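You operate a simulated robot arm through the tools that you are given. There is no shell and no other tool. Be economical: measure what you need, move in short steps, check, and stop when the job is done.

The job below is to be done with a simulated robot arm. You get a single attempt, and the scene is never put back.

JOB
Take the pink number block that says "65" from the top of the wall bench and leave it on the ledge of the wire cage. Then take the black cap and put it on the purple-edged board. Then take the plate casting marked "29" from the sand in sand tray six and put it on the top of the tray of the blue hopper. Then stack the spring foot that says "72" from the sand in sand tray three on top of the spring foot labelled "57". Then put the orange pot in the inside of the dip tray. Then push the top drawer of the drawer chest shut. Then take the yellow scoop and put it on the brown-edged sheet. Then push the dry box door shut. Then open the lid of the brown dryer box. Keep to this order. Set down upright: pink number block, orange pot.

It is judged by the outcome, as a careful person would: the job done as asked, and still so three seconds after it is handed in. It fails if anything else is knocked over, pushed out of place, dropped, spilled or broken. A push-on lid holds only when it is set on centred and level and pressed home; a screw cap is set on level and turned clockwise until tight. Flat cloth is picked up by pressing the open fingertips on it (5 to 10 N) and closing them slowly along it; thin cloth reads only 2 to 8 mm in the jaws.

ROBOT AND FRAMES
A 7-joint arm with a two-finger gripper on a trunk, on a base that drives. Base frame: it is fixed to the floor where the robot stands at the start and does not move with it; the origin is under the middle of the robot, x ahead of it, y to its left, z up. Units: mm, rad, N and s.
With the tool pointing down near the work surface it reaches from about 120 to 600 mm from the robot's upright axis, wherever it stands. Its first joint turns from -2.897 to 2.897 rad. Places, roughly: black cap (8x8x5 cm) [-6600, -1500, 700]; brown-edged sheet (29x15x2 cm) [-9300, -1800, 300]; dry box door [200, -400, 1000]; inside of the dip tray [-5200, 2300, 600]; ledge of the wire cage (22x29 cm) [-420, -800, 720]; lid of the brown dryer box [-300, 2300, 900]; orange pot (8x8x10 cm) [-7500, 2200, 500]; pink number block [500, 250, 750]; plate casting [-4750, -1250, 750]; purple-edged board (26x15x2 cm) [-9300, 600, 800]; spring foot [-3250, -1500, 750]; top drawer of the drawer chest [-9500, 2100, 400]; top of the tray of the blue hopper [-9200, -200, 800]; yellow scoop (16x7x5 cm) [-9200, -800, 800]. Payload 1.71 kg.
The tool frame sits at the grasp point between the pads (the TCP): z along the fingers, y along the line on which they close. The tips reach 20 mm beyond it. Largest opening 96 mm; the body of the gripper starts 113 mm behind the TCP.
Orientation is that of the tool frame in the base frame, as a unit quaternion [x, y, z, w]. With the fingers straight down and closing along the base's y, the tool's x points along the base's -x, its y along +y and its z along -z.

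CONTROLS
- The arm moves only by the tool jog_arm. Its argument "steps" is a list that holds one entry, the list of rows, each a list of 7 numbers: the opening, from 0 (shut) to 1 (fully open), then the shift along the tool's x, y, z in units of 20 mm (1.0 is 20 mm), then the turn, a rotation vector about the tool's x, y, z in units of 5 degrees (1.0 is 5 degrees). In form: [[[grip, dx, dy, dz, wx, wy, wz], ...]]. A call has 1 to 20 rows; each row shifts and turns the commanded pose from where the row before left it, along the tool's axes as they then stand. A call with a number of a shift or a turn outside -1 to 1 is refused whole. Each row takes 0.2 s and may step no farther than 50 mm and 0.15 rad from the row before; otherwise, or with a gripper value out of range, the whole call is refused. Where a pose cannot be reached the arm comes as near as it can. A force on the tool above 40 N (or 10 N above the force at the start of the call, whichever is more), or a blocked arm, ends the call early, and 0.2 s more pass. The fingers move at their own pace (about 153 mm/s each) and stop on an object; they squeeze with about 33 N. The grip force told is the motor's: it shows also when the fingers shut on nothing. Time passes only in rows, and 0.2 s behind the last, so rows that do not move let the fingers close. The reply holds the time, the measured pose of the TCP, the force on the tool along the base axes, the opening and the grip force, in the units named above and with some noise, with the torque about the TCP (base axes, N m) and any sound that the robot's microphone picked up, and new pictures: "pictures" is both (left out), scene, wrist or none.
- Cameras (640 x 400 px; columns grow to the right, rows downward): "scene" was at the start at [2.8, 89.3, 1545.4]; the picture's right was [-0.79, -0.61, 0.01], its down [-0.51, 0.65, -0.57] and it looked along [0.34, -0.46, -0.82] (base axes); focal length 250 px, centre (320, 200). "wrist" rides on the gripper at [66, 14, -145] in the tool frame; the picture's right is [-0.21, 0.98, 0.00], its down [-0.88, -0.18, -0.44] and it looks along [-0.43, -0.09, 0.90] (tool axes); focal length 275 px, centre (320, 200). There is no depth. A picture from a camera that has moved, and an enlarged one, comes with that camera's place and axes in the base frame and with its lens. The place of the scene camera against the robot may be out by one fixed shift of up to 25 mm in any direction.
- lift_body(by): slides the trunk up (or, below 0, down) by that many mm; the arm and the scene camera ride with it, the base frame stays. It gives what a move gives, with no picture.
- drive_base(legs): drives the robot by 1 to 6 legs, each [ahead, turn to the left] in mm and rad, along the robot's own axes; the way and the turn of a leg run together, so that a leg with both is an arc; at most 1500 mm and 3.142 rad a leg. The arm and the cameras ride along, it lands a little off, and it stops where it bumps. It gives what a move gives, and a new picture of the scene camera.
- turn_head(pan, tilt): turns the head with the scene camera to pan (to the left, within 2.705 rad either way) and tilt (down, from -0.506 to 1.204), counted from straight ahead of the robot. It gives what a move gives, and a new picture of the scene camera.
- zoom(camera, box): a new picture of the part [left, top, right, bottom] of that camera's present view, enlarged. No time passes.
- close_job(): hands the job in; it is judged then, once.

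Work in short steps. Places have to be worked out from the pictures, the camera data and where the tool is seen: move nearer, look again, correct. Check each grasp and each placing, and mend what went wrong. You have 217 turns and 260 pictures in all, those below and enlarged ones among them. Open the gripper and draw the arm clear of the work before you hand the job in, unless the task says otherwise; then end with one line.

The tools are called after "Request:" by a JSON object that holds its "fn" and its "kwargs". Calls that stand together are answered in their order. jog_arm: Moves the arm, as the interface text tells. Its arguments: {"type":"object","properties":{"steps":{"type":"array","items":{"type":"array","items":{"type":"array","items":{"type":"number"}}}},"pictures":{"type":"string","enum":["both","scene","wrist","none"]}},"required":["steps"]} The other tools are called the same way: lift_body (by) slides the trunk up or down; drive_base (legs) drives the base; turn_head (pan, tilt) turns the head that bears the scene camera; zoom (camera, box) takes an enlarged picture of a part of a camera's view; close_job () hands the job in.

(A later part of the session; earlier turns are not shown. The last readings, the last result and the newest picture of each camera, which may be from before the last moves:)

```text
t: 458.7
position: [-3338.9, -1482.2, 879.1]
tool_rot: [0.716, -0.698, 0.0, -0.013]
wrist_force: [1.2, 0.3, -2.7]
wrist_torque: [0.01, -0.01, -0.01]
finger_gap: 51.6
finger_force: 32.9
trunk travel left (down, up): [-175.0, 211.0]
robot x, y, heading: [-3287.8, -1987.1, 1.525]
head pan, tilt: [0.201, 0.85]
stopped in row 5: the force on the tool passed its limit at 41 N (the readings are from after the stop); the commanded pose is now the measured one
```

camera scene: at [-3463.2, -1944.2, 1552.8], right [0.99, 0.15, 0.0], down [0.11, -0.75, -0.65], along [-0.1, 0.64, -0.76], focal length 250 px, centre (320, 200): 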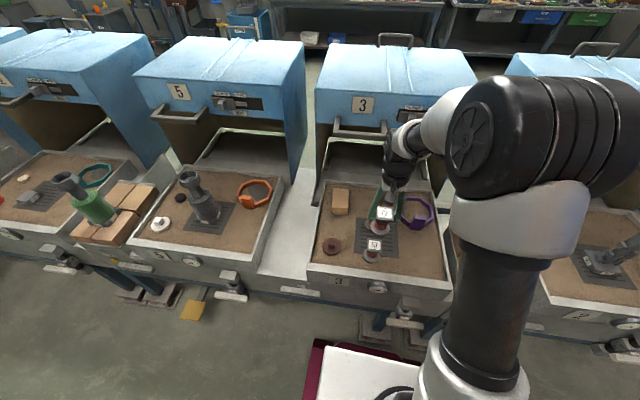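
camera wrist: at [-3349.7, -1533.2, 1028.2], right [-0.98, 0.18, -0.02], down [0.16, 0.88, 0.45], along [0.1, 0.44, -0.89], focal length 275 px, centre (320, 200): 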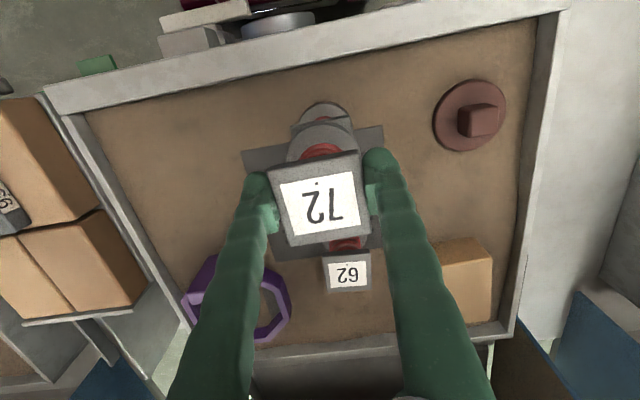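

Contact around 871. The body sprang back; I re-level, re-centre at ~877 and look.

Request:
{"fn": "jog_arm", "kwargs": {"steps": [[[0, -0.4, 0.0, -0.1, 0, 0.23, 0], [0, -0.25, -0.08, 0, 0, 0, 0], [0, 0, 0, 0.1, 0, 0, 0], [0, 0, 0, 0, 0, 0, 0]]], "pictures": "wrist"}}

Request:
{"fn": "zoom", "kwargs": {"camera": "wrist", "box": [272, 90, 368, 150]}}

```text
t: 459.7
position: [-3336.1, -1468.5, 879.3]
tool_rot: [0.715, -0.699, 0.007, -0.007]
wrist_force: [-0.8, 0.4, -2.8]
wrist_torque: [-0.02, -0.02, -0.01]
finger_gap: 51.4
finger_force: 33.1
trunk travel left (down, up): [-175.0, 211.0]
robot x, y, heading: [-3286.6, -1989.3, 1.52]
head pan, tilt: [0.201, 0.85]
camera wrist: at [-3351.8, -1534.7, 1021.9], right [-0.98, 0.18, -0.02], down [0.16, 0.88, 0.45], along [0.1, 0.44, -0.89], focal length 275 px, centre (320, 200)
```

wrist: 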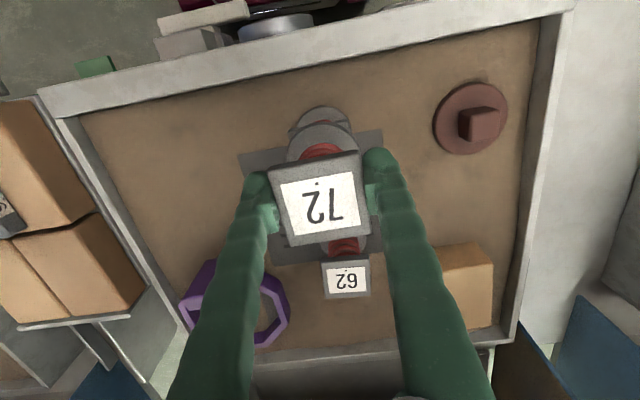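

```text
6.67 times, centred on (320, 120) of wrist
camera zoom: at [-3351.8, -1534.7, 1021.9], right [-0.98, 0.18, -0.02], down [0.16, 0.88, 0.45], along [0.1, 0.44, -0.89], focal length 1835 px, centre (320, 733)
```

zoom: 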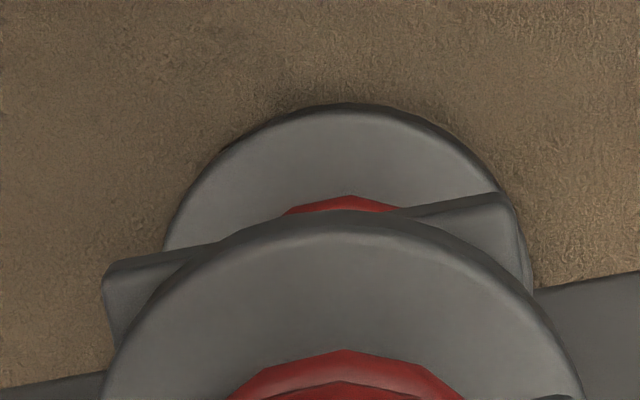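

Aligned well now. I lower to ~871.5, release, and rise straight up.

Request:
{"fn": "jog_arm", "kwargs": {"steps": [[[0, 0, 0, 0.12, 0, 0, 0], [0, 0, 0, 0.12, 0, 0, 0], [0, 0, 0, 0.1, 0, 0, 0], [0, 0, 0, 0.06, 0, 0, 0], [0, 0, 0, 0, 0, 0, 0], [0.6, 0, 0, 0, 0, 0, 0], [0.72, 0, 0, 0, 0, 0, 0], [0.78, 0, 0, 0, 0, 0, 0]]], "pictures": "wrist"}}

```text
t: 461.5
position: [-3337.0, -1469.8, 871.5]
tool_rot: [0.715, -0.699, 0.007, -0.007]
wrist_force: [-0.5, 0.0, -0.3]
wrist_torque: [0.01, -0.02, -0.04]
finger_gap: 74.9
finger_force: 0.0
trunk travel left (down, up): [-175.0, 211.0]
robot x, y, heading: [-3289.9, -1985.6, 1.524]
head pan, tilt: [0.201, 0.85]
camera wrist: at [-3351.7, -1535.4, 1014.9], right [-0.98, 0.18, -0.02], down [0.16, 0.88, 0.45], along [0.1, 0.44, -0.89], focal length 275 px, centre (320, 200)
```

wrist: 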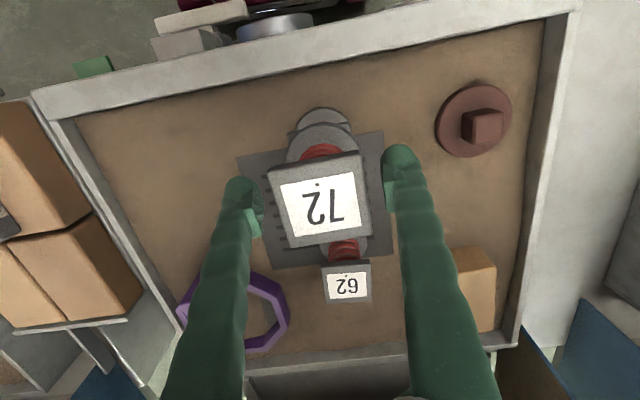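

It stands on 57. I rise straight up and verify.

Request:
{"fn": "jog_arm", "kwargs": {"steps": [[[0.78, 0, 0, -0.4, 0, 0, 0], [0.78, 0, 0, -0.8, 0, 0, 0], [0.78, 0, 0, -1, 0, 0, 0], [0.78, 0, 0, -1, 0, 0, 0], [0.78, 0.5, 0, -1, 0, 0, 0], [0.78, 1, 0, -1, 0, 0, 0], [0.78, 1, 0, 0, 0, 0, 0], [0.78, 1, 0, 0, 0, 0, 0], [0.78, 1, 0, 0, 0, 0, 0]]], "pictures": "scene"}}

Request:
{"fn": "zoom", "kwargs": {"camera": "scene", "box": [310, 170, 452, 280]}}

```text
t: 463.5
position: [-3336.7, -1559.1, 976.0]
tool_rot: [0.715, -0.699, 0.006, -0.006]
wrist_force: [0.7, 0.1, -0.9]
wrist_torque: [-0.03, -0.01, 0.04]
finger_gap: 74.7
finger_force: 0.0
trunk travel left (down, up): [-175.0, 211.0]
robot x, y, heading: [-3287.6, -1988.2, 1.526]
head pan, tilt: [0.201, 0.85]
camera scene: at [-3463.2, -1945.0, 1552.9], right [0.99, 0.15, 0.0], down [0.11, -0.75, -0.65], along [-0.1, 0.64, -0.76], focal length 250 px, centre (320, 200)
```

scene: 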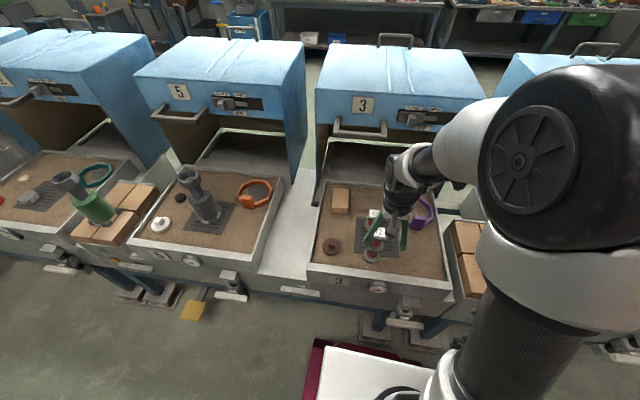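

```text
3.64 times, centred on (381, 225) of scene
camera zoom: at [-3463.2, -1945.0, 1552.9], right [0.99, 0.15, 0.0], down [0.11, -0.75, -0.65], along [-0.1, 0.64, -0.76], focal length 911 px, centre (98, 109)
```

zoom: 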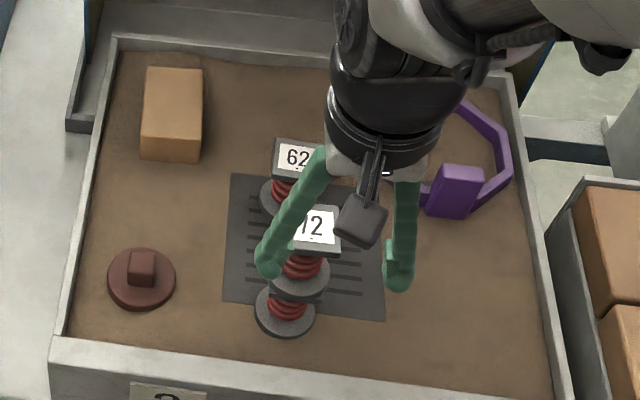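

Stack is standing. Next the orange pot near (−7500, 2200): I drive round the west end.

Request:
{"fn": "drive_base", "kwargs": {"legs": [[-260, 0], [0, 1.616], [1470, 0], [1470, 0], [1470, 0], [0, -1.571]]}}

Request:
{"fn": "turn_head", "kwargs": {"pan": 0.0, "tilt": 0.5}}

Request:
{"fn": "drive_base", "kwargs": {"legs": [[1450, 0], [1450, 0]]}}

```text
t: 496.8
position: [-7758.8, -1888.1, 976.1]
tool_rot: [0.742, -0.67, 0.006, -0.007]
wrist_force: [0.1, -0.8, -0.9]
wrist_torque: [0.01, -0.01, 0.0]
finger_gap: 75.0
finger_force: 0.0
trunk travel left (down, up): [-175.0, 211.0]
robot x, y, heading: [-7682.1, -2312.3, 1.602]
head pan, tilt: [0.201, 0.85]
camera scene: at [-7860.2, -2283.2, 1552.9], right [0.97, 0.23, 0.0], down [0.17, -0.74, -0.65], along [-0.15, 0.63, -0.76], focal length 250 px, centre (320, 200)
```

scene: 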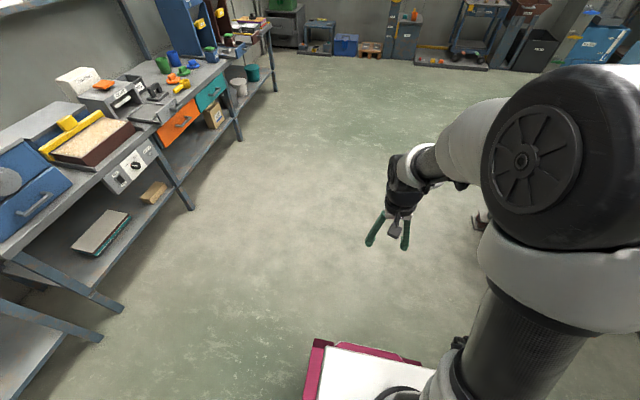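

```text
t: 497.6
position: [-7756.8, -1905.3, 982.0]
tool_rot: [0.742, -0.67, 0.003, -0.012]
wrist_force: [0.4, -0.1, -0.1]
wrist_torque: [-0.01, 0.0, -0.01]
finger_gap: 74.9
finger_force: 0.2
trunk travel left (down, up): [-175.0, 211.0]
robot x, y, heading: [-7680.5, -2316.8, 1.602]
head pan, tilt: [0.0, 0.499]
camera scene: at [-7845.0, -2267.0, 1582.5], right [1.0, 0.03, 0.0], down [0.01, -0.49, -0.87], along [-0.03, 0.87, -0.49], focal length 250 px, centre (320, 200)
```

scene: 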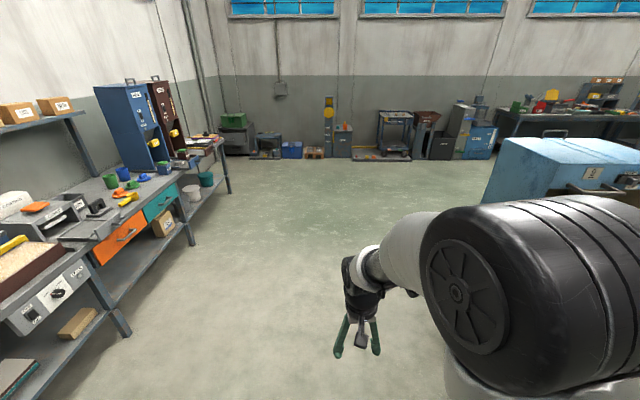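

```text
t: 512.5
position: [-7803.5, 988.8, 982.5]
tool_rot: [0.732, -0.681, 0.002, -0.012]
wrist_force: [0.5, -0.2, -0.2]
wrist_torque: [0.0, -0.01, 0.0]
finger_gap: 75.1
finger_force: 0.0
trunk travel left (down, up): [-175.0, 211.0]
robot x, y, heading: [-7740.8, 575.3, 1.575]
head pan, tilt: [0.0, 0.499]
camera scene: at [-7900.8, 627.0, 1582.6], right [1.0, 0.0, 0.0], down [0.0, -0.49, -0.87], along [0.0, 0.87, -0.49], focal length 250 px, centre (320, 200)
```

scene: 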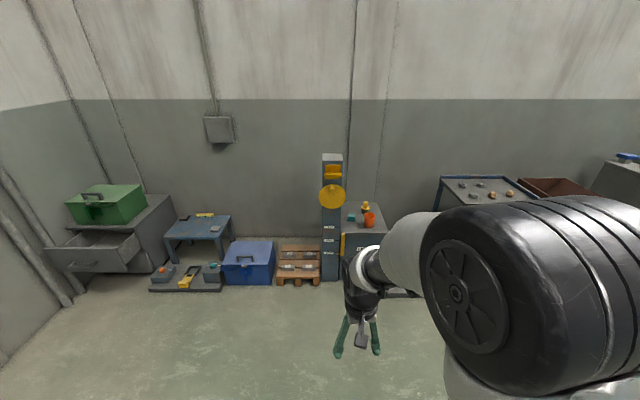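

Zoom on the grey cabinet with orange object.

Request:
{"fn": "zoom", "kwargs": {"camera": "scene", "box": [310, 140, 450, 290]}}

```text
2.67 times, centred on (380, 215) of scene
camera zoom: at [-7900.8, 627.0, 1582.6], right [1.0, 0.0, 0.0], down [0.0, -0.49, -0.87], along [0.0, 0.87, -0.49], focal length 668 px, centre (160, 160)
```

zoom: 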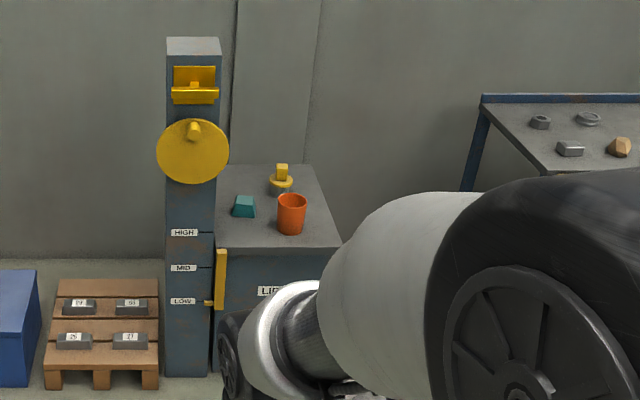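

The orange pot stands on the lift cabinet at about (−7523, 2211). I drive up in front of it.

Request:
{"fn": "drive_base", "kwargs": {"legs": [[0, -0.204], [1085, 0], [0, 0.2]]}}

Request:
{"fn": "lift_body", "kwargs": {"by": -170}}

Request:
{"fn": "turn_head", "kwargs": {"pan": 0.15, "tilt": 0.75}}

```text
t: 519.4
position: [-7500.9, 2014.1, 997.3]
tool_rot: [-0.656, 0.754, 0.009, 0.027]
wrist_force: [-0.1, 0.2, 0.1]
wrist_torque: [-0.07, 0.02, 0.02]
finger_gap: 74.9
finger_force: 0.1
trunk travel left (down, up): [-175.0, 211.0]
robot x, y, heading: [-7516.7, 1634.1, 1.359]
head pan, tilt: [0.0, 0.499]
stopped in leg 2: the robot was blocked; the commanded pose is now the measured one
camera scene: at [-7661.0, 1720.1, 1582.4], right [0.98, -0.21, 0.0], down [-0.1, -0.49, -0.87], along [0.18, 0.85, -0.5], focal length 250 px, centre (320, 200)
```

scene: 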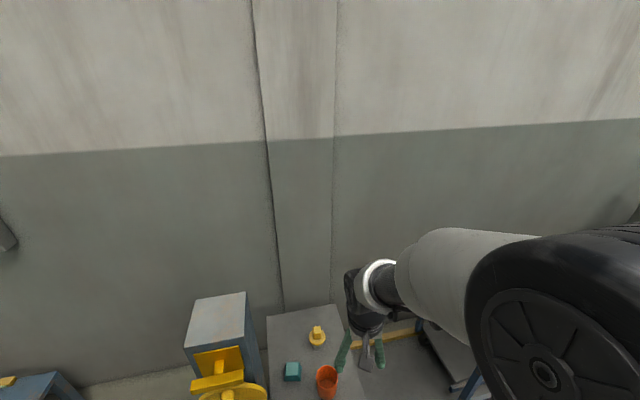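

```text
t: 521.3
position: [-7502.1, 2010.6, 828.4]
tool_rot: [-0.656, 0.754, 0.009, 0.028]
wrist_force: [0.1, 1.2, -0.2]
wrist_torque: [0.0, 0.0, -0.01]
finger_gap: 74.9
finger_force: 0.0
trunk travel left (down, up): [-5.0, 381.0]
robot x, y, heading: [-7514.7, 1638.6, 1.358]
head pan, tilt: [0.0, 0.499]
```

```text
t: 522.0
position: [-7500.2, 2011.5, 827.5]
tool_rot: [-0.656, 0.754, 0.009, 0.028]
wrist_force: [0.5, -0.2, 0.8]
wrist_torque: [-0.01, 0.03, -0.01]
finger_gap: 74.9
finger_force: 0.1
trunk travel left (down, up): [-5.0, 381.0]
robot x, y, heading: [-7513.1, 1634.6, 1.36]
head pan, tilt: [0.15, 0.75]
camera scene: at [-7677.0, 1706.8, 1390.8], right [1.0, -0.06, 0.0], down [-0.04, -0.69, -0.72], along [0.04, 0.72, -0.69], focal length 250 px, centre (320, 200)
```

scene: 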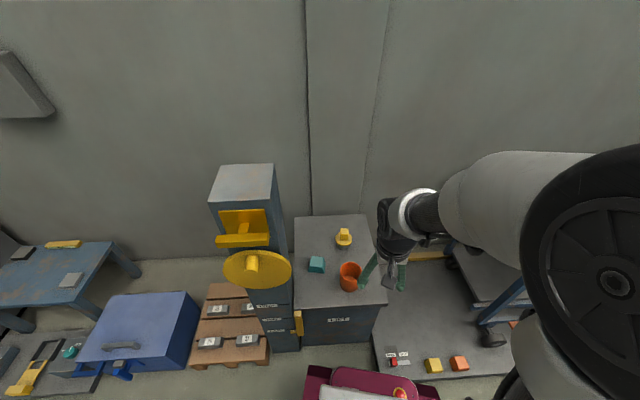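

The base touched the low trolley platform on the right (front edge y≈1957, x>−7418). I back off, shift left to x≈−7665 and approach again.

Request:
{"fn": "drive_base", "kwargs": {"legs": [[-300, 0], [0, 0.714], [183, 0], [0, -0.5], [180, 0]]}}

```text
t: 530.3
position: [-7734.4, 1989.9, 829.1]
tool_rot: [0.737, -0.675, -0.006, -0.025]
wrist_force: [0.2, 0.5, -0.2]
wrist_torque: [-0.02, -0.02, 0.0]
finger_gap: 75.0
finger_force: 0.0
trunk travel left (down, up): [-5.0, 381.0]
robot x, y, heading: [-7664.0, 1641.3, 1.563]
head pan, tilt: [0.15, 0.75]
stopped in leg 5: the force on the tool passed its limit at 142 N (the readings are from after the stop); the commanded pose is now the measured one
camera scene: at [-7842.4, 1644.1, 1391.5], right [0.99, 0.14, 0.0], down [0.1, -0.67, -0.74], along [-0.1, 0.73, -0.68], focal length 250 px, centre (320, 200)
```

scene: 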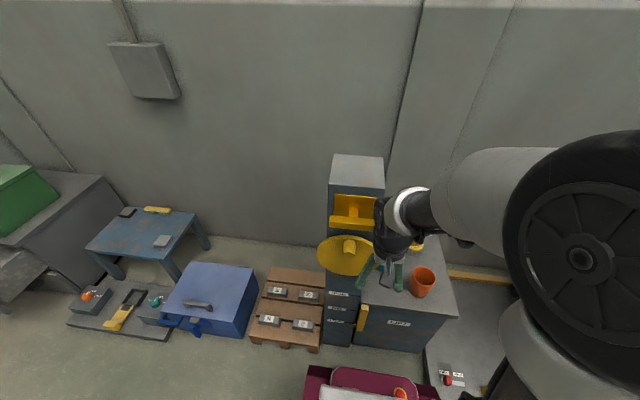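

The gripper bumped the yellow wheel on the column. I back off at once and inspect it.

Request:
{"fn": "drive_base", "kwargs": {"legs": [[-250, 0]]}}

Request:
{"fn": "zoom", "kwargs": {"camera": "scene", "box": [290, 140, 450, 340]}}

```text
t: 532.2
position: [-7734.9, 1765.9, 818.5]
tool_rot: [0.738, -0.675, 0.004, -0.014]
wrist_force: [0.5, 3.3, -1.7]
wrist_torque: [-0.38, 0.02, 0.0]
finger_gap: 75.0
finger_force: 0.0
trunk travel left (down, up): [-5.0, 381.0]
robot x, y, heading: [-7673.4, 1392.6, 1.561]
head pan, tilt: [0.15, 0.75]
camera scene: at [-7843.9, 1439.7, 1390.2], right [0.99, 0.14, 0.0], down [0.1, -0.69, -0.71], along [-0.1, 0.71, -0.7], focal length 250 px, centre (320, 200)
```

scene: 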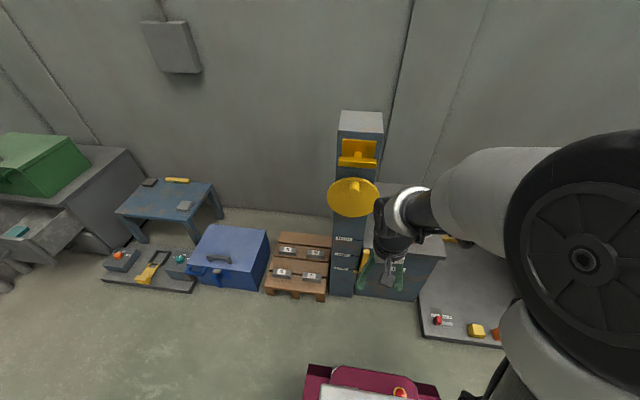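

```text
2.00 times, centred on (370, 240) of scene
camera zoom: at [-7843.9, 1439.7, 1390.2], right [0.99, 0.14, 0.0], down [0.1, -0.69, -0.71], along [-0.1, 0.71, -0.7], focal length 501 px, centre (220, 120)
```

zoom: 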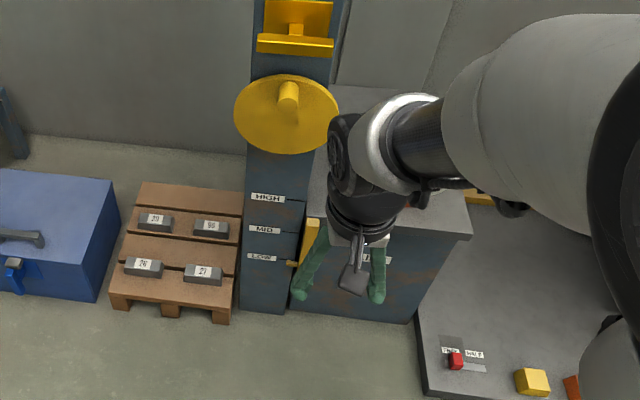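

The wheel looks unchanged. I move the arm 200 mm to the right, away from the wheel, then advance again slowly.

Request:
{"fn": "jog_arm", "kwargs": {"steps": [[[0.95, 0, -1, 0, 0, 0, 0], [0.95, 0, -1, 0, 0, 0, 0], [0.95, 0, -1, 0, 0, 0, 0], [0.95, 0, -1, 0, 0, 0, 0], [0.95, 0, -1, 0, 0, 0, 0], [0.95, 0, -1, 0, 0, 0, 0], [0.95, 0, -1, 0, 0, 0, 0], [0.95, 0, -1, 0, 0, 0, 0], [0.95, 0, -1, 0, 0, 0, 0], [0.95, 0, -1, 0, 0, 0, 0], [0.95, 0, 0, 0, 0, 0, 0]]], "pictures": "none"}}

Request:
{"fn": "drive_base", "kwargs": {"legs": [[290, 0]]}}

Request:
{"fn": "jog_arm", "kwargs": {"steps": [[[0.95, 0, 0, 0, 0, 0, 0]]], "pictures": "wrist"}}

```text
t: 534.6
position: [-7534.2, 1763.4, 832.9]
tool_rot: [0.737, -0.676, -0.004, -0.023]
wrist_force: [0.0, -0.2, -0.1]
wrist_torque: [-0.02, 0.05, 0.0]
finger_gap: 91.2
finger_force: 0.0
trunk travel left (down, up): [-5.0, 381.0]
robot x, y, heading: [-7670.7, 1390.5, 1.567]
head pan, tilt: [0.15, 0.75]
```

```text
t: 536.7
position: [-7532.5, 2053.1, 832.9]
tool_rot: [0.737, -0.676, -0.004, -0.023]
wrist_force: [0.3, -0.2, -0.1]
wrist_torque: [-0.01, -0.02, 0.03]
finger_gap: 90.9
finger_force: 0.1
trunk travel left (down, up): [-5.0, 381.0]
robot x, y, heading: [-7666.0, 1679.3, 1.56]
head pan, tilt: [0.15, 0.75]
camera scene: at [-7841.9, 1718.0, 1390.7], right [0.99, 0.14, 0.0], down [0.1, -0.69, -0.72], along [-0.1, 0.71, -0.69], focal length 250 px, centre (320, 200)
```

scene: 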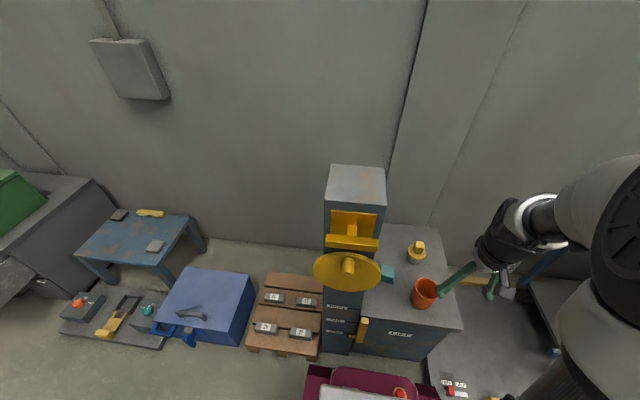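

```text
t: 537.1
position: [-7533.1, 2042.3, 838.1]
tool_rot: [0.736, -0.676, -0.008, -0.027]
wrist_force: [-1.6, 0.7, -0.7]
wrist_torque: [-0.12, -0.04, 0.01]
finger_gap: 91.3
finger_force: 0.0
trunk travel left (down, up): [-5.0, 381.0]
robot x, y, heading: [-7667.0, 1680.5, 1.568]
head pan, tilt: [0.15, 0.75]
camera wrist: at [-7544.6, 1966.2, 977.1], right [-0.99, 0.12, -0.02], down [0.1, 0.86, 0.49], along [0.08, 0.49, -0.87], focal length 275 px, centre (320, 200)
```

wrist: 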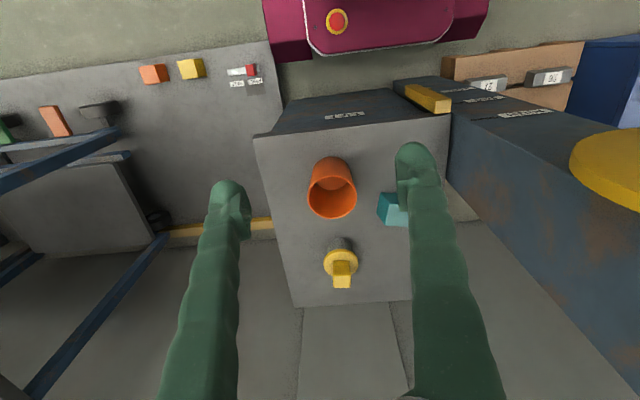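

Pot axis ≈ (−7529, 2188), rim z≈570. I level the tool and descend to ~660 above it with the jaws fully open.

Request:
{"fn": "jog_arm", "kwargs": {"steps": [[[1, 0, 0, 0, 0, 0.55, 0], [1, -0.72, -0.08, 0.8, 0, 0, 0], [1, -0.72, -0.08, 0.8, 0, 0, 0], [1, -0.72, -0.08, 0.8, 0, 0, 0], [1, -0.72, -0.08, 0.8, 0, 0, 0], [1, -0.72, -0.08, 0.8, 0, 0, 0], [1, -0.72, -0.08, 0.8, 0, 0, 0], [1, -0.72, -0.08, 0.8, 0, 0, 0], [1, -0.72, -0.08, 0.8, 0, 0, 0], [1, -0.72, -0.08, 0.8, 0, 0, 0], [1, -0.72, -0.08, 0.8, 0, 0, 0], [1, 0, 0, 0.8, 0, 0, 0], [1, 0, 0, 0, 0, 0, 0]]], "pictures": "wrist"}}

```text
t: 539.9
position: [-7526.0, 2185.6, 663.8]
tool_rot: [0.736, -0.677, 0.009, -0.013]
wrist_force: [-0.1, 0.0, -0.4]
wrist_torque: [-0.01, 0.01, 0.0]
finger_gap: 96.3
finger_force: 0.0
trunk travel left (down, up): [-5.0, 381.0]
robot x, y, heading: [-7667.4, 1679.4, 1.555]
head pan, tilt: [0.15, 0.75]
camera wrist: at [-7536.3, 2117.7, 806.4], right [-0.99, 0.12, -0.03], down [0.1, 0.89, 0.45], along [0.08, 0.45, -0.89], focal length 275 px, centre (320, 200)
```

wrist: 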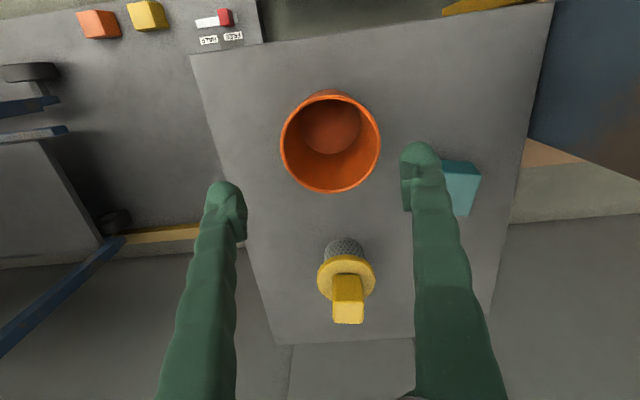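

Rim centre ≈ (−7532, 2173), z≈600. I centre and stop just above the rim to check clearance.

Request:
{"fn": "jog_arm", "kwargs": {"steps": [[[1, 0.62, 0.35, 0, 0, 0, 0], [1, 0, 0, 0.8, 0, 0, 0], [1, 0, 0, 0.8, 0, 0, 0], [1, 0, 0, 0, 0, 0, 0]]], "pictures": "wrist"}}

```text
t: 540.9
position: [-7527.0, 2172.7, 631.8]
tool_rot: [0.736, -0.677, 0.009, -0.011]
wrist_force: [0.2, -0.3, 0.3]
wrist_torque: [-0.03, 0.05, -0.04]
finger_gap: 96.0
finger_force: 0.0
trunk travel left (down, up): [-5.0, 381.0]
robot x, y, heading: [-7666.7, 1680.1, 1.569]
head pan, tilt: [0.15, 0.75]
camera wrist: at [-7540.5, 2104.2, 774.0], right [-0.99, 0.12, -0.03], down [0.1, 0.89, 0.45], along [0.08, 0.45, -0.89], focal length 275 px, centre (320, 200)
```

wrist: 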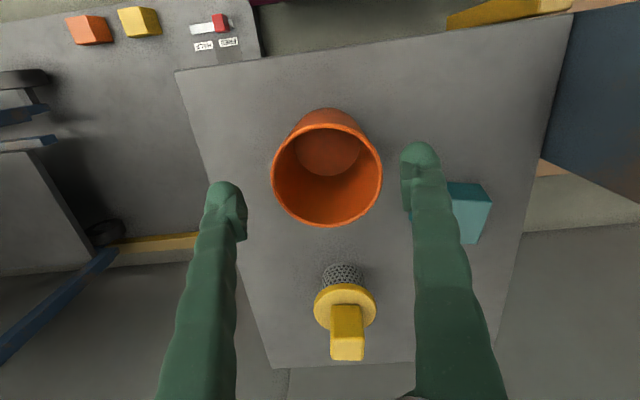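

Small lateral fix, then descend 57 mm around the pot and close.

Request:
{"fn": "jog_arm", "kwargs": {"steps": [[[1, 0, 0.25, 0.3, 0, 0, 0], [1, 0, 0, 0.8, 0, 0, 0], [1, 0, 0, 0.8, 0, 0, 0], [1, 0, 0, 0.9, 0, 0, 0], [1, 0, 0, 0, 0, 0, 0], [0, 0, 0, 0, 0, 0, 0], [0, 0, 0, 0, 0, 0, 0], [0, 0, 0, 0, 0, 0, 0]]], "pictures": "wrist"}}

```text
t: 542.7
position: [-7532.9, 2174.3, 574.6]
tool_rot: [0.736, -0.677, 0.007, -0.012]
wrist_force: [0.4, -0.1, 2.8]
wrist_torque: [0.14, -0.1, -0.05]
finger_gap: 89.7
finger_force: 33.0
trunk travel left (down, up): [-5.0, 381.0]
robot x, y, heading: [-7672.5, 1679.6, 1.564]
head pan, tilt: [0.15, 0.75]
camera wrist: at [-7544.6, 2104.2, 717.4], right [-0.99, 0.12, -0.03], down [0.1, 0.89, 0.45], along [0.08, 0.45, -0.89], focal length 275 px, centre (320, 200)
```

wrist: 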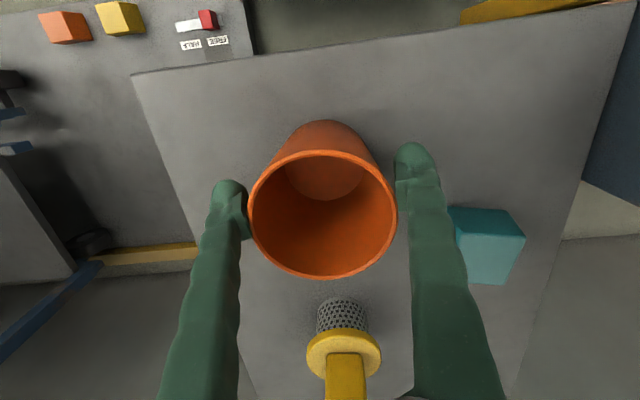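

The rim is at about z≈569 and ~90 mm wide, so the grip is too high. I reopen, go 22 mm deeper and close again.

Request:
{"fn": "jog_arm", "kwargs": {"steps": [[[1, 0, 0, 0, 0, 0, 0], [1, 0, 0, 0, 0, 0, 0], [1, 0, 0, 0.4, 0, 0, 0], [1, 0, 0, 0.4, 0, 0, 0], [1, 0, 0, 0.35, 0, 0, 0], [1, 0, 0, 0, 0, 0, 0], [0, 0, 0, 0, 0, 0, 0], [0, 0, 0, 0, 0, 0, 0], [0, 0, 0, 0, 0, 0, 0]]], "pictures": "wrist"}}

```text
t: 544.7
position: [-7532.1, 2172.0, 553.1]
tool_rot: [0.736, -0.677, 0.008, -0.012]
wrist_force: [0.2, -2.3, 4.3]
wrist_torque: [0.01, -0.16, -0.09]
finger_gap: 89.7
finger_force: 32.7
trunk travel left (down, up): [-5.0, 381.0]
robot x, y, heading: [-7670.0, 1676.8, 1.566]
head pan, tilt: [0.15, 0.75]
camera wrist: at [-7543.9, 2103.7, 695.3], right [-0.99, 0.12, -0.03], down [0.1, 0.89, 0.45], along [0.08, 0.45, -0.89], focal length 275 px, centre (320, 200)
```

wrist: 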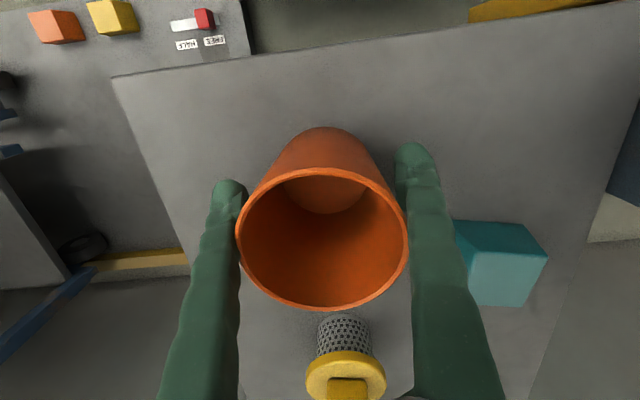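

Same gap, so contact is at the rim itself; best to have the rim at pad level. I reopen, rise 17 mm, close and lift gently.

Request:
{"fn": "jog_arm", "kwargs": {"steps": [[[1, 0, 0, 0, 0, 0, 0], [1, 0, 0, 0, 0, 0, 0], [1, 0, 0, -0.4, 0, 0, 0], [1, 0, 0, -0.4, 0, 0, 0], [1, 0, 0, 0, 0, 0, 0], [0, 0, 0, 0, 0, 0, 0], [0, 0, 0, 0, 0, 0, 0], [0, 0, 0, 0, 0, 0, 0], [0, 0, 0, -0.2, 0, 0, 0], [0, 0, 0, -0.4, 0, 0, 0], [0, 0, 0, -0.5, 0, 0, 0], [0, 0, 0, -0.5, 0, 0, 0], [0, 0, 0, 0, 0, 0, 0]]], "pictures": "both"}}

```text
t: 547.5
position: [-7533.3, 2171.2, 601.2]
tool_rot: [0.736, -0.677, 0.009, -0.011]
wrist_force: [-0.7, -0.5, -1.6]
wrist_torque: [0.0, 0.01, 0.03]
finger_gap: 90.7
finger_force: 32.7
trunk travel left (down, up): [-5.0, 381.0]
robot x, y, heading: [-7665.8, 1679.3, 1.559]
head pan, tilt: [0.15, 0.75]
camera scene: at [-7842.0, 1717.8, 1390.8], right [0.99, 0.14, 0.0], down [0.1, -0.69, -0.72], along [-0.1, 0.71, -0.69], focal length 250 px, centre (320, 200)
camera wrist: at [-7545.4, 2103.8, 743.4], right [-0.99, 0.12, -0.03], down [0.1, 0.89, 0.45], along [0.08, 0.45, -0.89], focal length 275 px, centre (320, 200)
```

scene: 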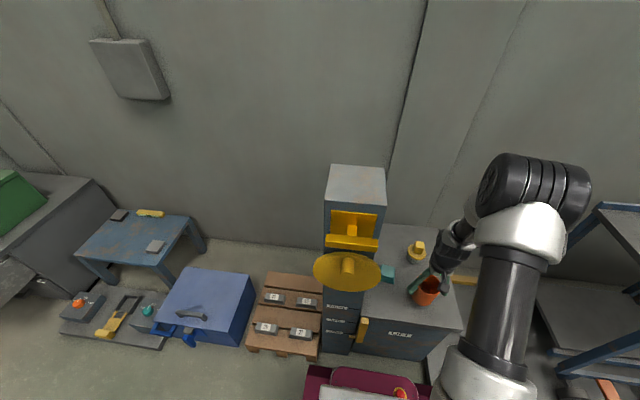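
wrist: 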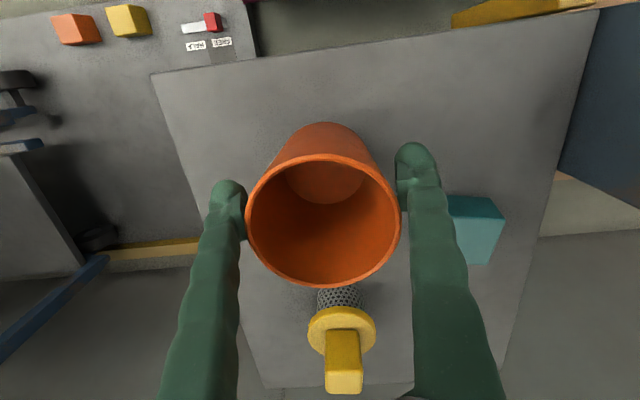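

The pot is held. I raise it higher and retract a bit, then back away.

Request:
{"fn": "jog_arm", "kwargs": {"steps": [[[0, 0, 0, -0.6, 0, 0, 0], [0, 0, 0, -0.7, 0, 0, 0], [0, 0, 0, -0.7, 0, 0, 0], [0, 0, 0, -0.7, 0, 0, 0], [0, 0, 0, -0.7, 0, 0, 0], [0, 0, 0, -0.7, 0, 0, 0], [0, 0, 0, -0.7, 0, 0, 0], [0, 0, 0, -0.7, 0, 0, 0], [0, 0.6, 0, -0.7, 0, 0, 0], [0, 0.7, 0, -0.7, 0, 0, 0], [0, 0.7, 0, 0, 0, 0, 0], [0, 0.7, 0, 0, 0, 0, 0], [0, 0.7, 0, 0, 0, 0, 0], [0, 0.7, 0, 0, 0, 0, 0], [0, 0, 0, 0, 0, 0, 0]]], "pictures": "none"}}

Request:
{"fn": "drive_base", "kwargs": {"legs": [[-500, 0], [0, -1.56], [1000, 0]]}}

Request:
{"fn": "turn_head", "kwargs": {"pan": 0.6, "tilt": 0.55}}

```text
t: 550.7
position: [-7530.5, 2089.8, 738.7]
tool_rot: [0.736, -0.677, 0.009, -0.012]
wrist_force: [-0.3, 0.0, -1.3]
wrist_torque: [-0.02, -0.01, 0.0]
finger_gap: 90.5
finger_force: 33.0
trunk travel left (down, up): [-5.0, 381.0]
robot x, y, heading: [-7667.8, 1680.0, 1.56]
head pan, tilt: [0.15, 0.75]
```

```text
t: 563.5
position: [-6240.8, 1079.1, 739.6]
tool_rot: [-0.062, 0.998, -0.014, 0.002]
wrist_force: [0.3, -0.8, -0.6]
wrist_torque: [-0.01, 0.0, -0.04]
finger_gap: 89.0
finger_force: 32.9
trunk travel left (down, up): [-5.0, 381.0]
robot x, y, heading: [-6658.8, 1200.5, 0.031]
head pan, tilt: [0.15, 0.75]
camera scene: at [-6624.2, 1359.2, 1390.8], right [0.18, -0.98, 0.0], down [-0.68, -0.12, -0.72], along [0.71, 0.13, -0.69], focal length 250 px, centre (320, 200)
```

scene: 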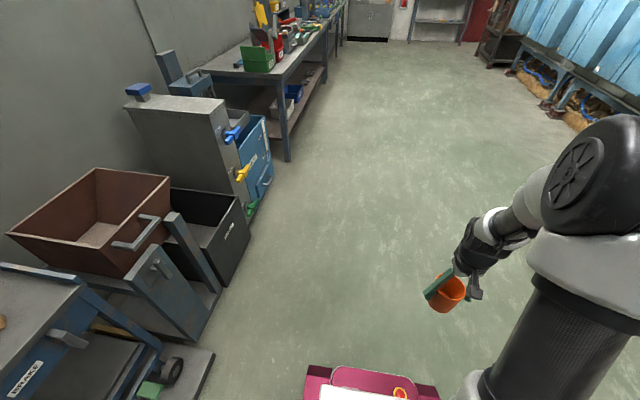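

```text
t: 564.4
position: [-6252.2, 1078.0, 744.2]
tool_rot: [-0.062, 0.998, -0.015, 0.01]
wrist_force: [0.1, 0.1, -1.9]
wrist_torque: [0.02, 0.02, 0.0]
finger_gap: 89.0
finger_force: 33.4
trunk travel left (down, up): [-5.0, 381.0]
robot x, y, heading: [-6659.6, 1200.3, 0.028]
head pan, tilt: [0.6, 0.55]
camera scene: at [-6632.8, 1397.1, 1408.3], right [0.59, -0.81, -0.01], down [-0.44, -0.31, -0.85], along [0.68, 0.5, -0.53], focal length 250 px, centre (320, 200)
```

scene: 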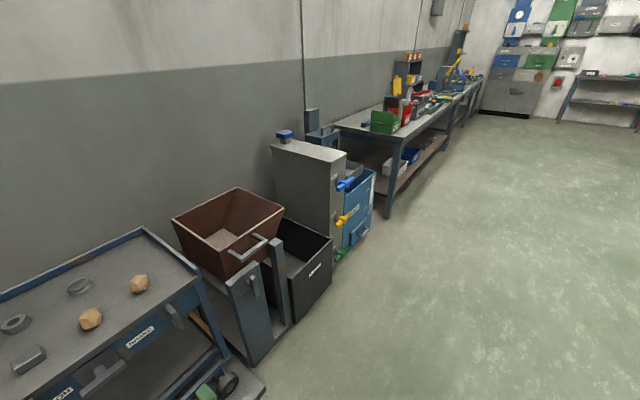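

Zoom on the blue/grey equipment to find the dip tray.

Request:
{"fn": "zoom", "kwargs": {"camera": "scene", "box": [260, 100, 420, 260]}}

Request:
{"fn": "drive_base", "kwargs": {"legs": [[1000, 0]]}}

```text
2.50 times, centred on (340, 180) of scene
camera zoom: at [-6632.8, 1397.1, 1408.3], right [0.59, -0.81, -0.01], down [-0.44, -0.31, -0.85], along [0.68, 0.5, -0.53], focal length 626 px, centre (270, 250)
```

zoom: 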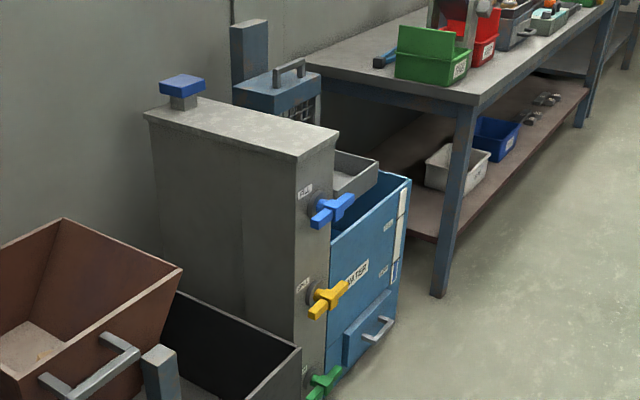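

```text
t: 569.9
position: [-5255.3, 1118.3, 744.3]
tool_rot: [-0.068, 0.998, -0.015, 0.011]
wrist_force: [-0.6, -0.5, -0.4]
wrist_torque: [-0.02, 0.02, -0.02]
finger_gap: 88.6
finger_force: 33.1
trunk travel left (down, up): [-5.0, 381.0]
robot x, y, heading: [-5661.1, 1228.2, 0.039]
head pan, tilt: [0.6, 0.55]
camera scene: at [-5639.9, 1433.7, 1408.3], right [0.6, -0.8, -0.01], down [-0.43, -0.31, -0.85], along [0.67, 0.51, -0.53], focal length 250 px, centre (320, 200)
```

scene: 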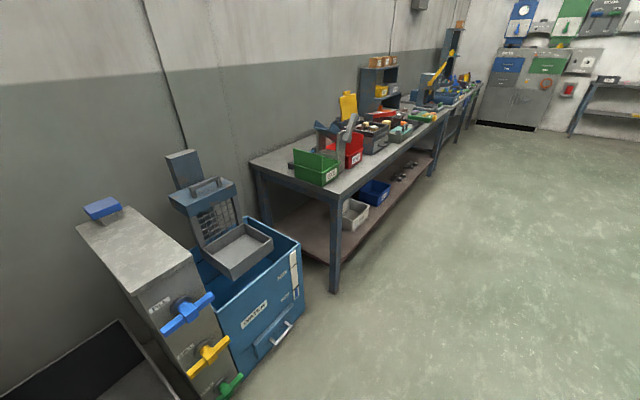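

The dip tray hangs over the blue tank at about (−5173, 2228, 600). I drive to face it.

Request:
{"fn": "drive_base", "kwargs": {"legs": [[480, 0], [0, 1.532], [330, 0]]}}

Request:
{"fn": "turn_head", "kwargs": {"pan": 0.1, "tilt": 0.85}}

Request:
{"fn": "jog_arm", "kwargs": {"steps": [[[0, 0, 0, 0, 0, 0, 0]]], "pictures": "wrist"}}

```text
t: 579.4
position: [-5053.2, 1975.2, 751.3]
tool_rot: [0.741, -0.671, -0.002, -0.023]
wrist_force: [-0.1, 0.2, -2.2]
wrist_torque: [0.0, -0.01, 0.02]
finger_gap: 87.6
finger_force: 33.3
trunk travel left (down, up): [-5.0, 381.0]
robot x, y, heading: [-5186.4, 1588.0, 1.574]
head pan, tilt: [0.6, 0.55]
camera scene: at [-5398.8, 1613.6, 1408.2], right [0.82, 0.57, -0.01], down [0.3, -0.45, -0.85], along [-0.48, 0.69, -0.53], focal length 250 px, centre (320, 200)
```

scene: 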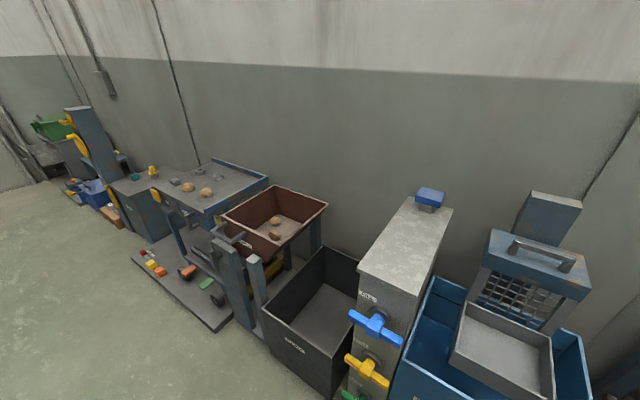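

```text
t: 580.3
position: [-5053.0, 1964.0, 757.4]
tool_rot: [0.741, -0.671, -0.006, -0.03]
wrist_force: [0.8, 0.8, -0.4]
wrist_torque: [-0.01, 0.01, -0.01]
finger_gap: 87.8
finger_force: 32.9
trunk travel left (down, up): [-5.0, 381.0]
robot x, y, heading: [-5186.3, 1580.5, 1.573]
head pan, tilt: [0.099, 0.85]
camera scene: at [-5355.8, 1617.0, 1382.9], right [0.99, 0.1, 0.0], down [0.08, -0.76, -0.65], along [-0.07, 0.64, -0.76], focal length 250 px, centre (320, 200)
```

scene: 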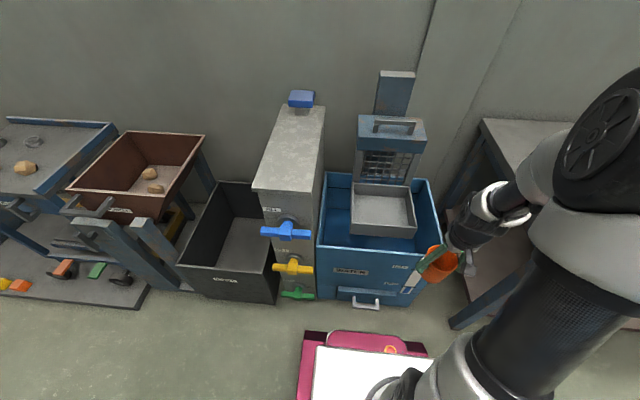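

```text
t: 580.7
position: [-5053.0, 1964.3, 755.9]
tool_rot: [0.741, -0.671, -0.007, -0.031]
wrist_force: [0.6, 1.1, -1.4]
wrist_torque: [0.0, -0.03, 0.0]
finger_gap: 87.9
finger_force: 33.1
trunk travel left (down, up): [-5.0, 381.0]
robot x, y, heading: [-5186.8, 1581.9, 1.572]
head pan, tilt: [0.099, 0.85]
camera wrist: at [-5064.1, 1888.5, 895.6], right [-0.99, 0.11, -0.02], down [0.08, 0.87, 0.49], along [0.08, 0.49, -0.87], focal length 275 px, centre (320, 200)
```

wrist: 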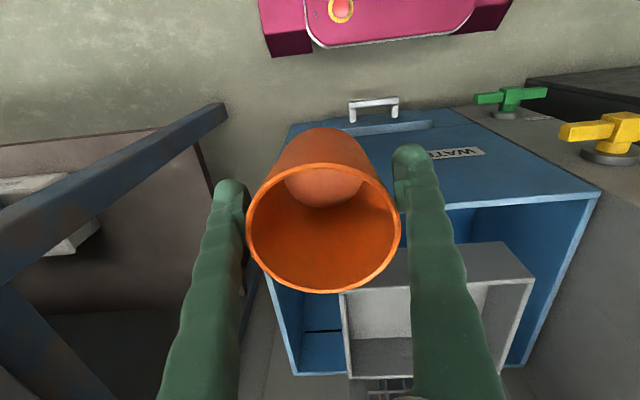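

I raise the pot and shift it left to the tray's centreline, then look again.

Request:
{"fn": "jog_arm", "kwargs": {"steps": [[[0, 0, 0.0, -0.6, 0, 0.4, 0], [0, 0, 0.6, -0.7, 0, 0.2, 0], [0, 0, 0.7, -0.7, 0, 0, 0], [0, 0, 0.7, -0.7, 0, 0, 0], [0, 0, 0.7, -0.7, 0, 0, 0], [0, 0, 0.7, -0.7, 0, 0, 0], [0, 0, 0.7, 0, 0, 0, 0], [0, 0, 0.7, 0, 0, 0, 0], [0, 0, 0.7, 0, 0, 0, 0], [0, 0, 0.7, 0, 0, 0, 0], [0, 0, 0, 0, 0, 0, 0]]], "pictures": "both"}}

```text
t: 583.1
position: [-5178.5, 1951.0, 833.1]
tool_rot: [0.741, -0.671, 0.012, -0.012]
wrist_force: [0.2, -0.4, -0.1]
wrist_torque: [0.02, -0.02, 0.0]
finger_gap: 87.3
finger_force: 33.4
trunk travel left (down, up): [-5.0, 381.0]
robot x, y, heading: [-5188.0, 1583.9, 1.574]
head pan, tilt: [0.099, 0.85]
camera scene: at [-5355.9, 1616.9, 1382.8], right [0.99, 0.1, 0.0], down [0.08, -0.76, -0.65], along [-0.07, 0.64, -0.76], focal length 250 px, centre (320, 200)
camera wrist: at [-5191.5, 1883.2, 976.3], right [-0.99, 0.11, -0.04], down [0.08, 0.89, 0.45], along [0.08, 0.44, -0.89], focal length 275 px, centre (320, 200)
```

scene: 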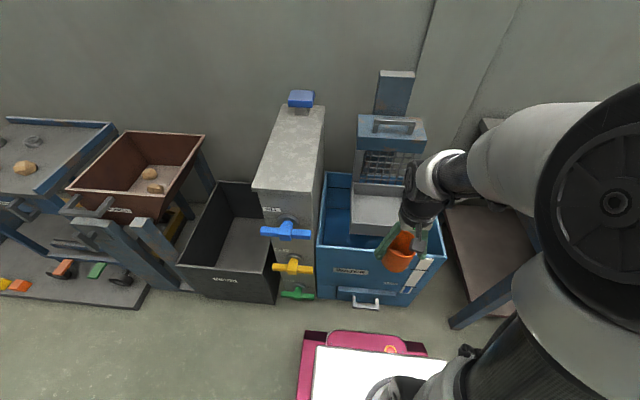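
wrist: 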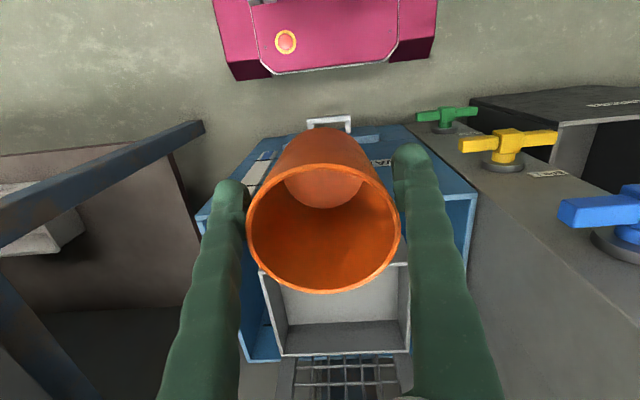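

Tray front edge ≈ y 2168, width ≈ 230, centre x ≈ −5168. I need to be closer: advance 80 mm (tank handle at y≈2019).

Request:
{"fn": "drive_base", "kwargs": {"legs": [[78, 0]]}}

Request:
{"fn": "jog_arm", "kwargs": {"steps": [[[0, -0.8, 0, 0, 0, 0, 0], [0, -0.8, 0, 0, 0, 0, 0], [0, -0.8, 0, 0, 0, 0, 0], [0, -0.8, 0, 0, 0, 0, 0], [0, -0.8, 0, 0, 0, 0, 0], [0, -0.8, 0, 0, 0, 0, 0], [0, -0.8, 0, 0, 0, 0, 0], [0, -0.8, 0, 0, 0, 0, 0], [0, -0.8, 0, 0, 0, 0, 0], [0, -0.8, 0, 0, 0, 0, 0], [0, 0, 0, 0, 0, 0, 0]]], "pictures": "both"}}

```text
t: 584.1
position: [-5179.4, 2013.2, 841.0]
tool_rot: [0.741, -0.671, 0.006, -0.02]
wrist_force: [0.7, -1.2, 1.1]
wrist_torque: [0.07, 0.0, 0.0]
finger_gap: 87.4
finger_force: 33.0
trunk travel left (down, up): [-5.0, 381.0]
robot x, y, heading: [-5187.9, 1663.5, 1.572]
head pan, tilt: [0.099, 0.85]
camera scene: at [-5355.8, 1640.4, 1383.7], right [0.99, 0.1, 0.0], down [0.08, -0.73, -0.68], along [-0.07, 0.68, -0.73], focal length 250 px, centre (320, 200)
```

scene: 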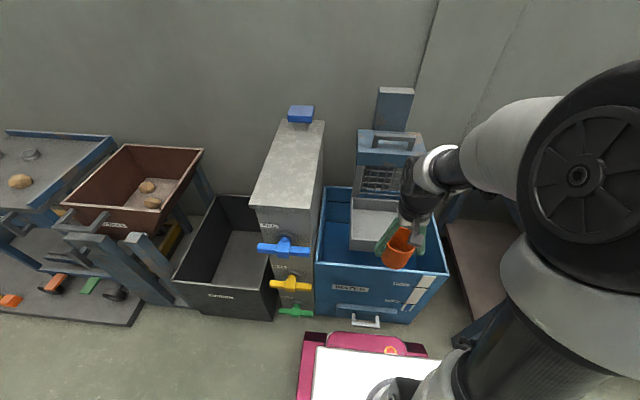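

```text
t: 586.5
position: [-5197.1, 2190.8, 831.7]
tool_rot: [0.741, -0.671, 0.014, -0.011]
wrist_force: [0.0, 0.0, 0.6]
wrist_torque: [-0.02, -0.02, 0.0]
finger_gap: 87.1
finger_force: 33.3
trunk travel left (down, up): [-5.0, 381.0]
robot x, y, heading: [-5188.5, 1662.6, 1.576]
head pan, tilt: [0.099, 0.85]
camera scene: at [-5356.1, 1694.0, 1382.8], right [0.99, 0.1, 0.0], down [0.08, -0.76, -0.65], along [-0.07, 0.64, -0.76], focal length 250 px, centre (320, 200)
camera wrist: at [-5208.9, 2124.3, 974.4], right [-0.99, 0.11, -0.04], down [0.08, 0.89, 0.45], along [0.08, 0.44, -0.89], focal length 275 px, centre (320, 200)
```

scene: 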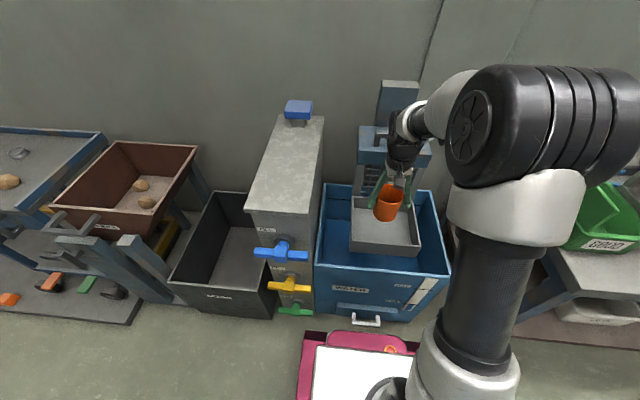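
wrist: 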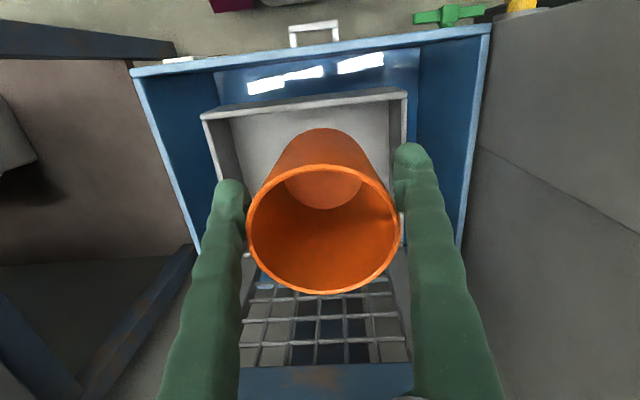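

Tray interior spans x −5050…−5291, y 2163…2369. I move to (−5172, 2240) and lower to ~725.

Request:
{"fn": "jog_arm", "kwargs": {"steps": [[[0, -0.77, -0.5, 0, 0, 0, 0], [0, -0.77, -0.5, 0, 0, 0, 0], [0, -0.77, -0.48, 0, 0, 0, 0], [0, 0, 0, 0.7, 0, 0, 0], [0, 0, 0, 0.8, 0, 0, 0], [0, 0, 0, 0.8, 0, 0, 0], [0, 0, 0, 0.8, 0, 0, 0], [0, 0, 0, 0.8, 0, 0, 0], [0, 0, 0, 0.8, 0, 0, 0], [0, 0, 0, 0.5, 0, 0, 0], [0, 0, 0, 0, 0, 0, 0]]], "pictures": "both"}}

```text
t: 589.0
position: [-5168.2, 2239.6, 728.6]
tool_rot: [0.742, -0.67, 0.014, -0.011]
wrist_force: [0.2, -0.5, -1.2]
wrist_torque: [-0.02, 0.05, -0.01]
finger_gap: 87.2
finger_force: 33.1
trunk travel left (down, up): [-5.0, 381.0]
robot x, y, heading: [-5186.8, 1659.8, 1.576]
head pan, tilt: [0.099, 0.85]
camera scene: at [-5356.0, 1693.9, 1382.8], right [0.99, 0.1, 0.0], down [0.08, -0.76, -0.65], along [-0.07, 0.64, -0.76], focal length 250 px, centre (320, 200)
camera wrist: at [-5179.3, 2171.5, 871.4], right [-0.99, 0.11, -0.04], down [0.08, 0.89, 0.45], along [0.08, 0.44, -0.89], focal length 275 px, centre (320, 200)
```

scene: 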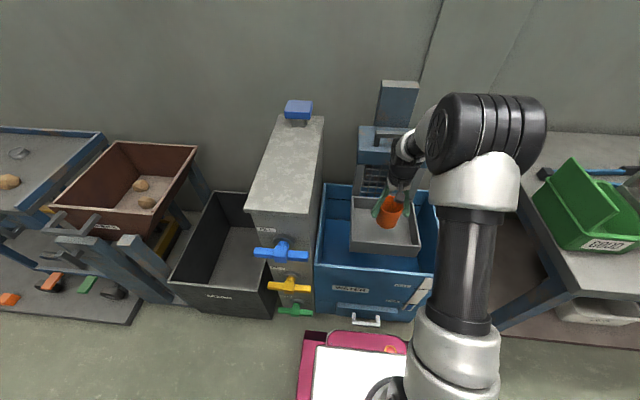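
wrist: 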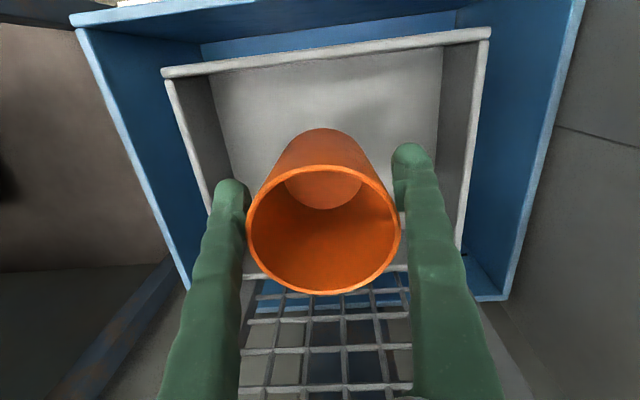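

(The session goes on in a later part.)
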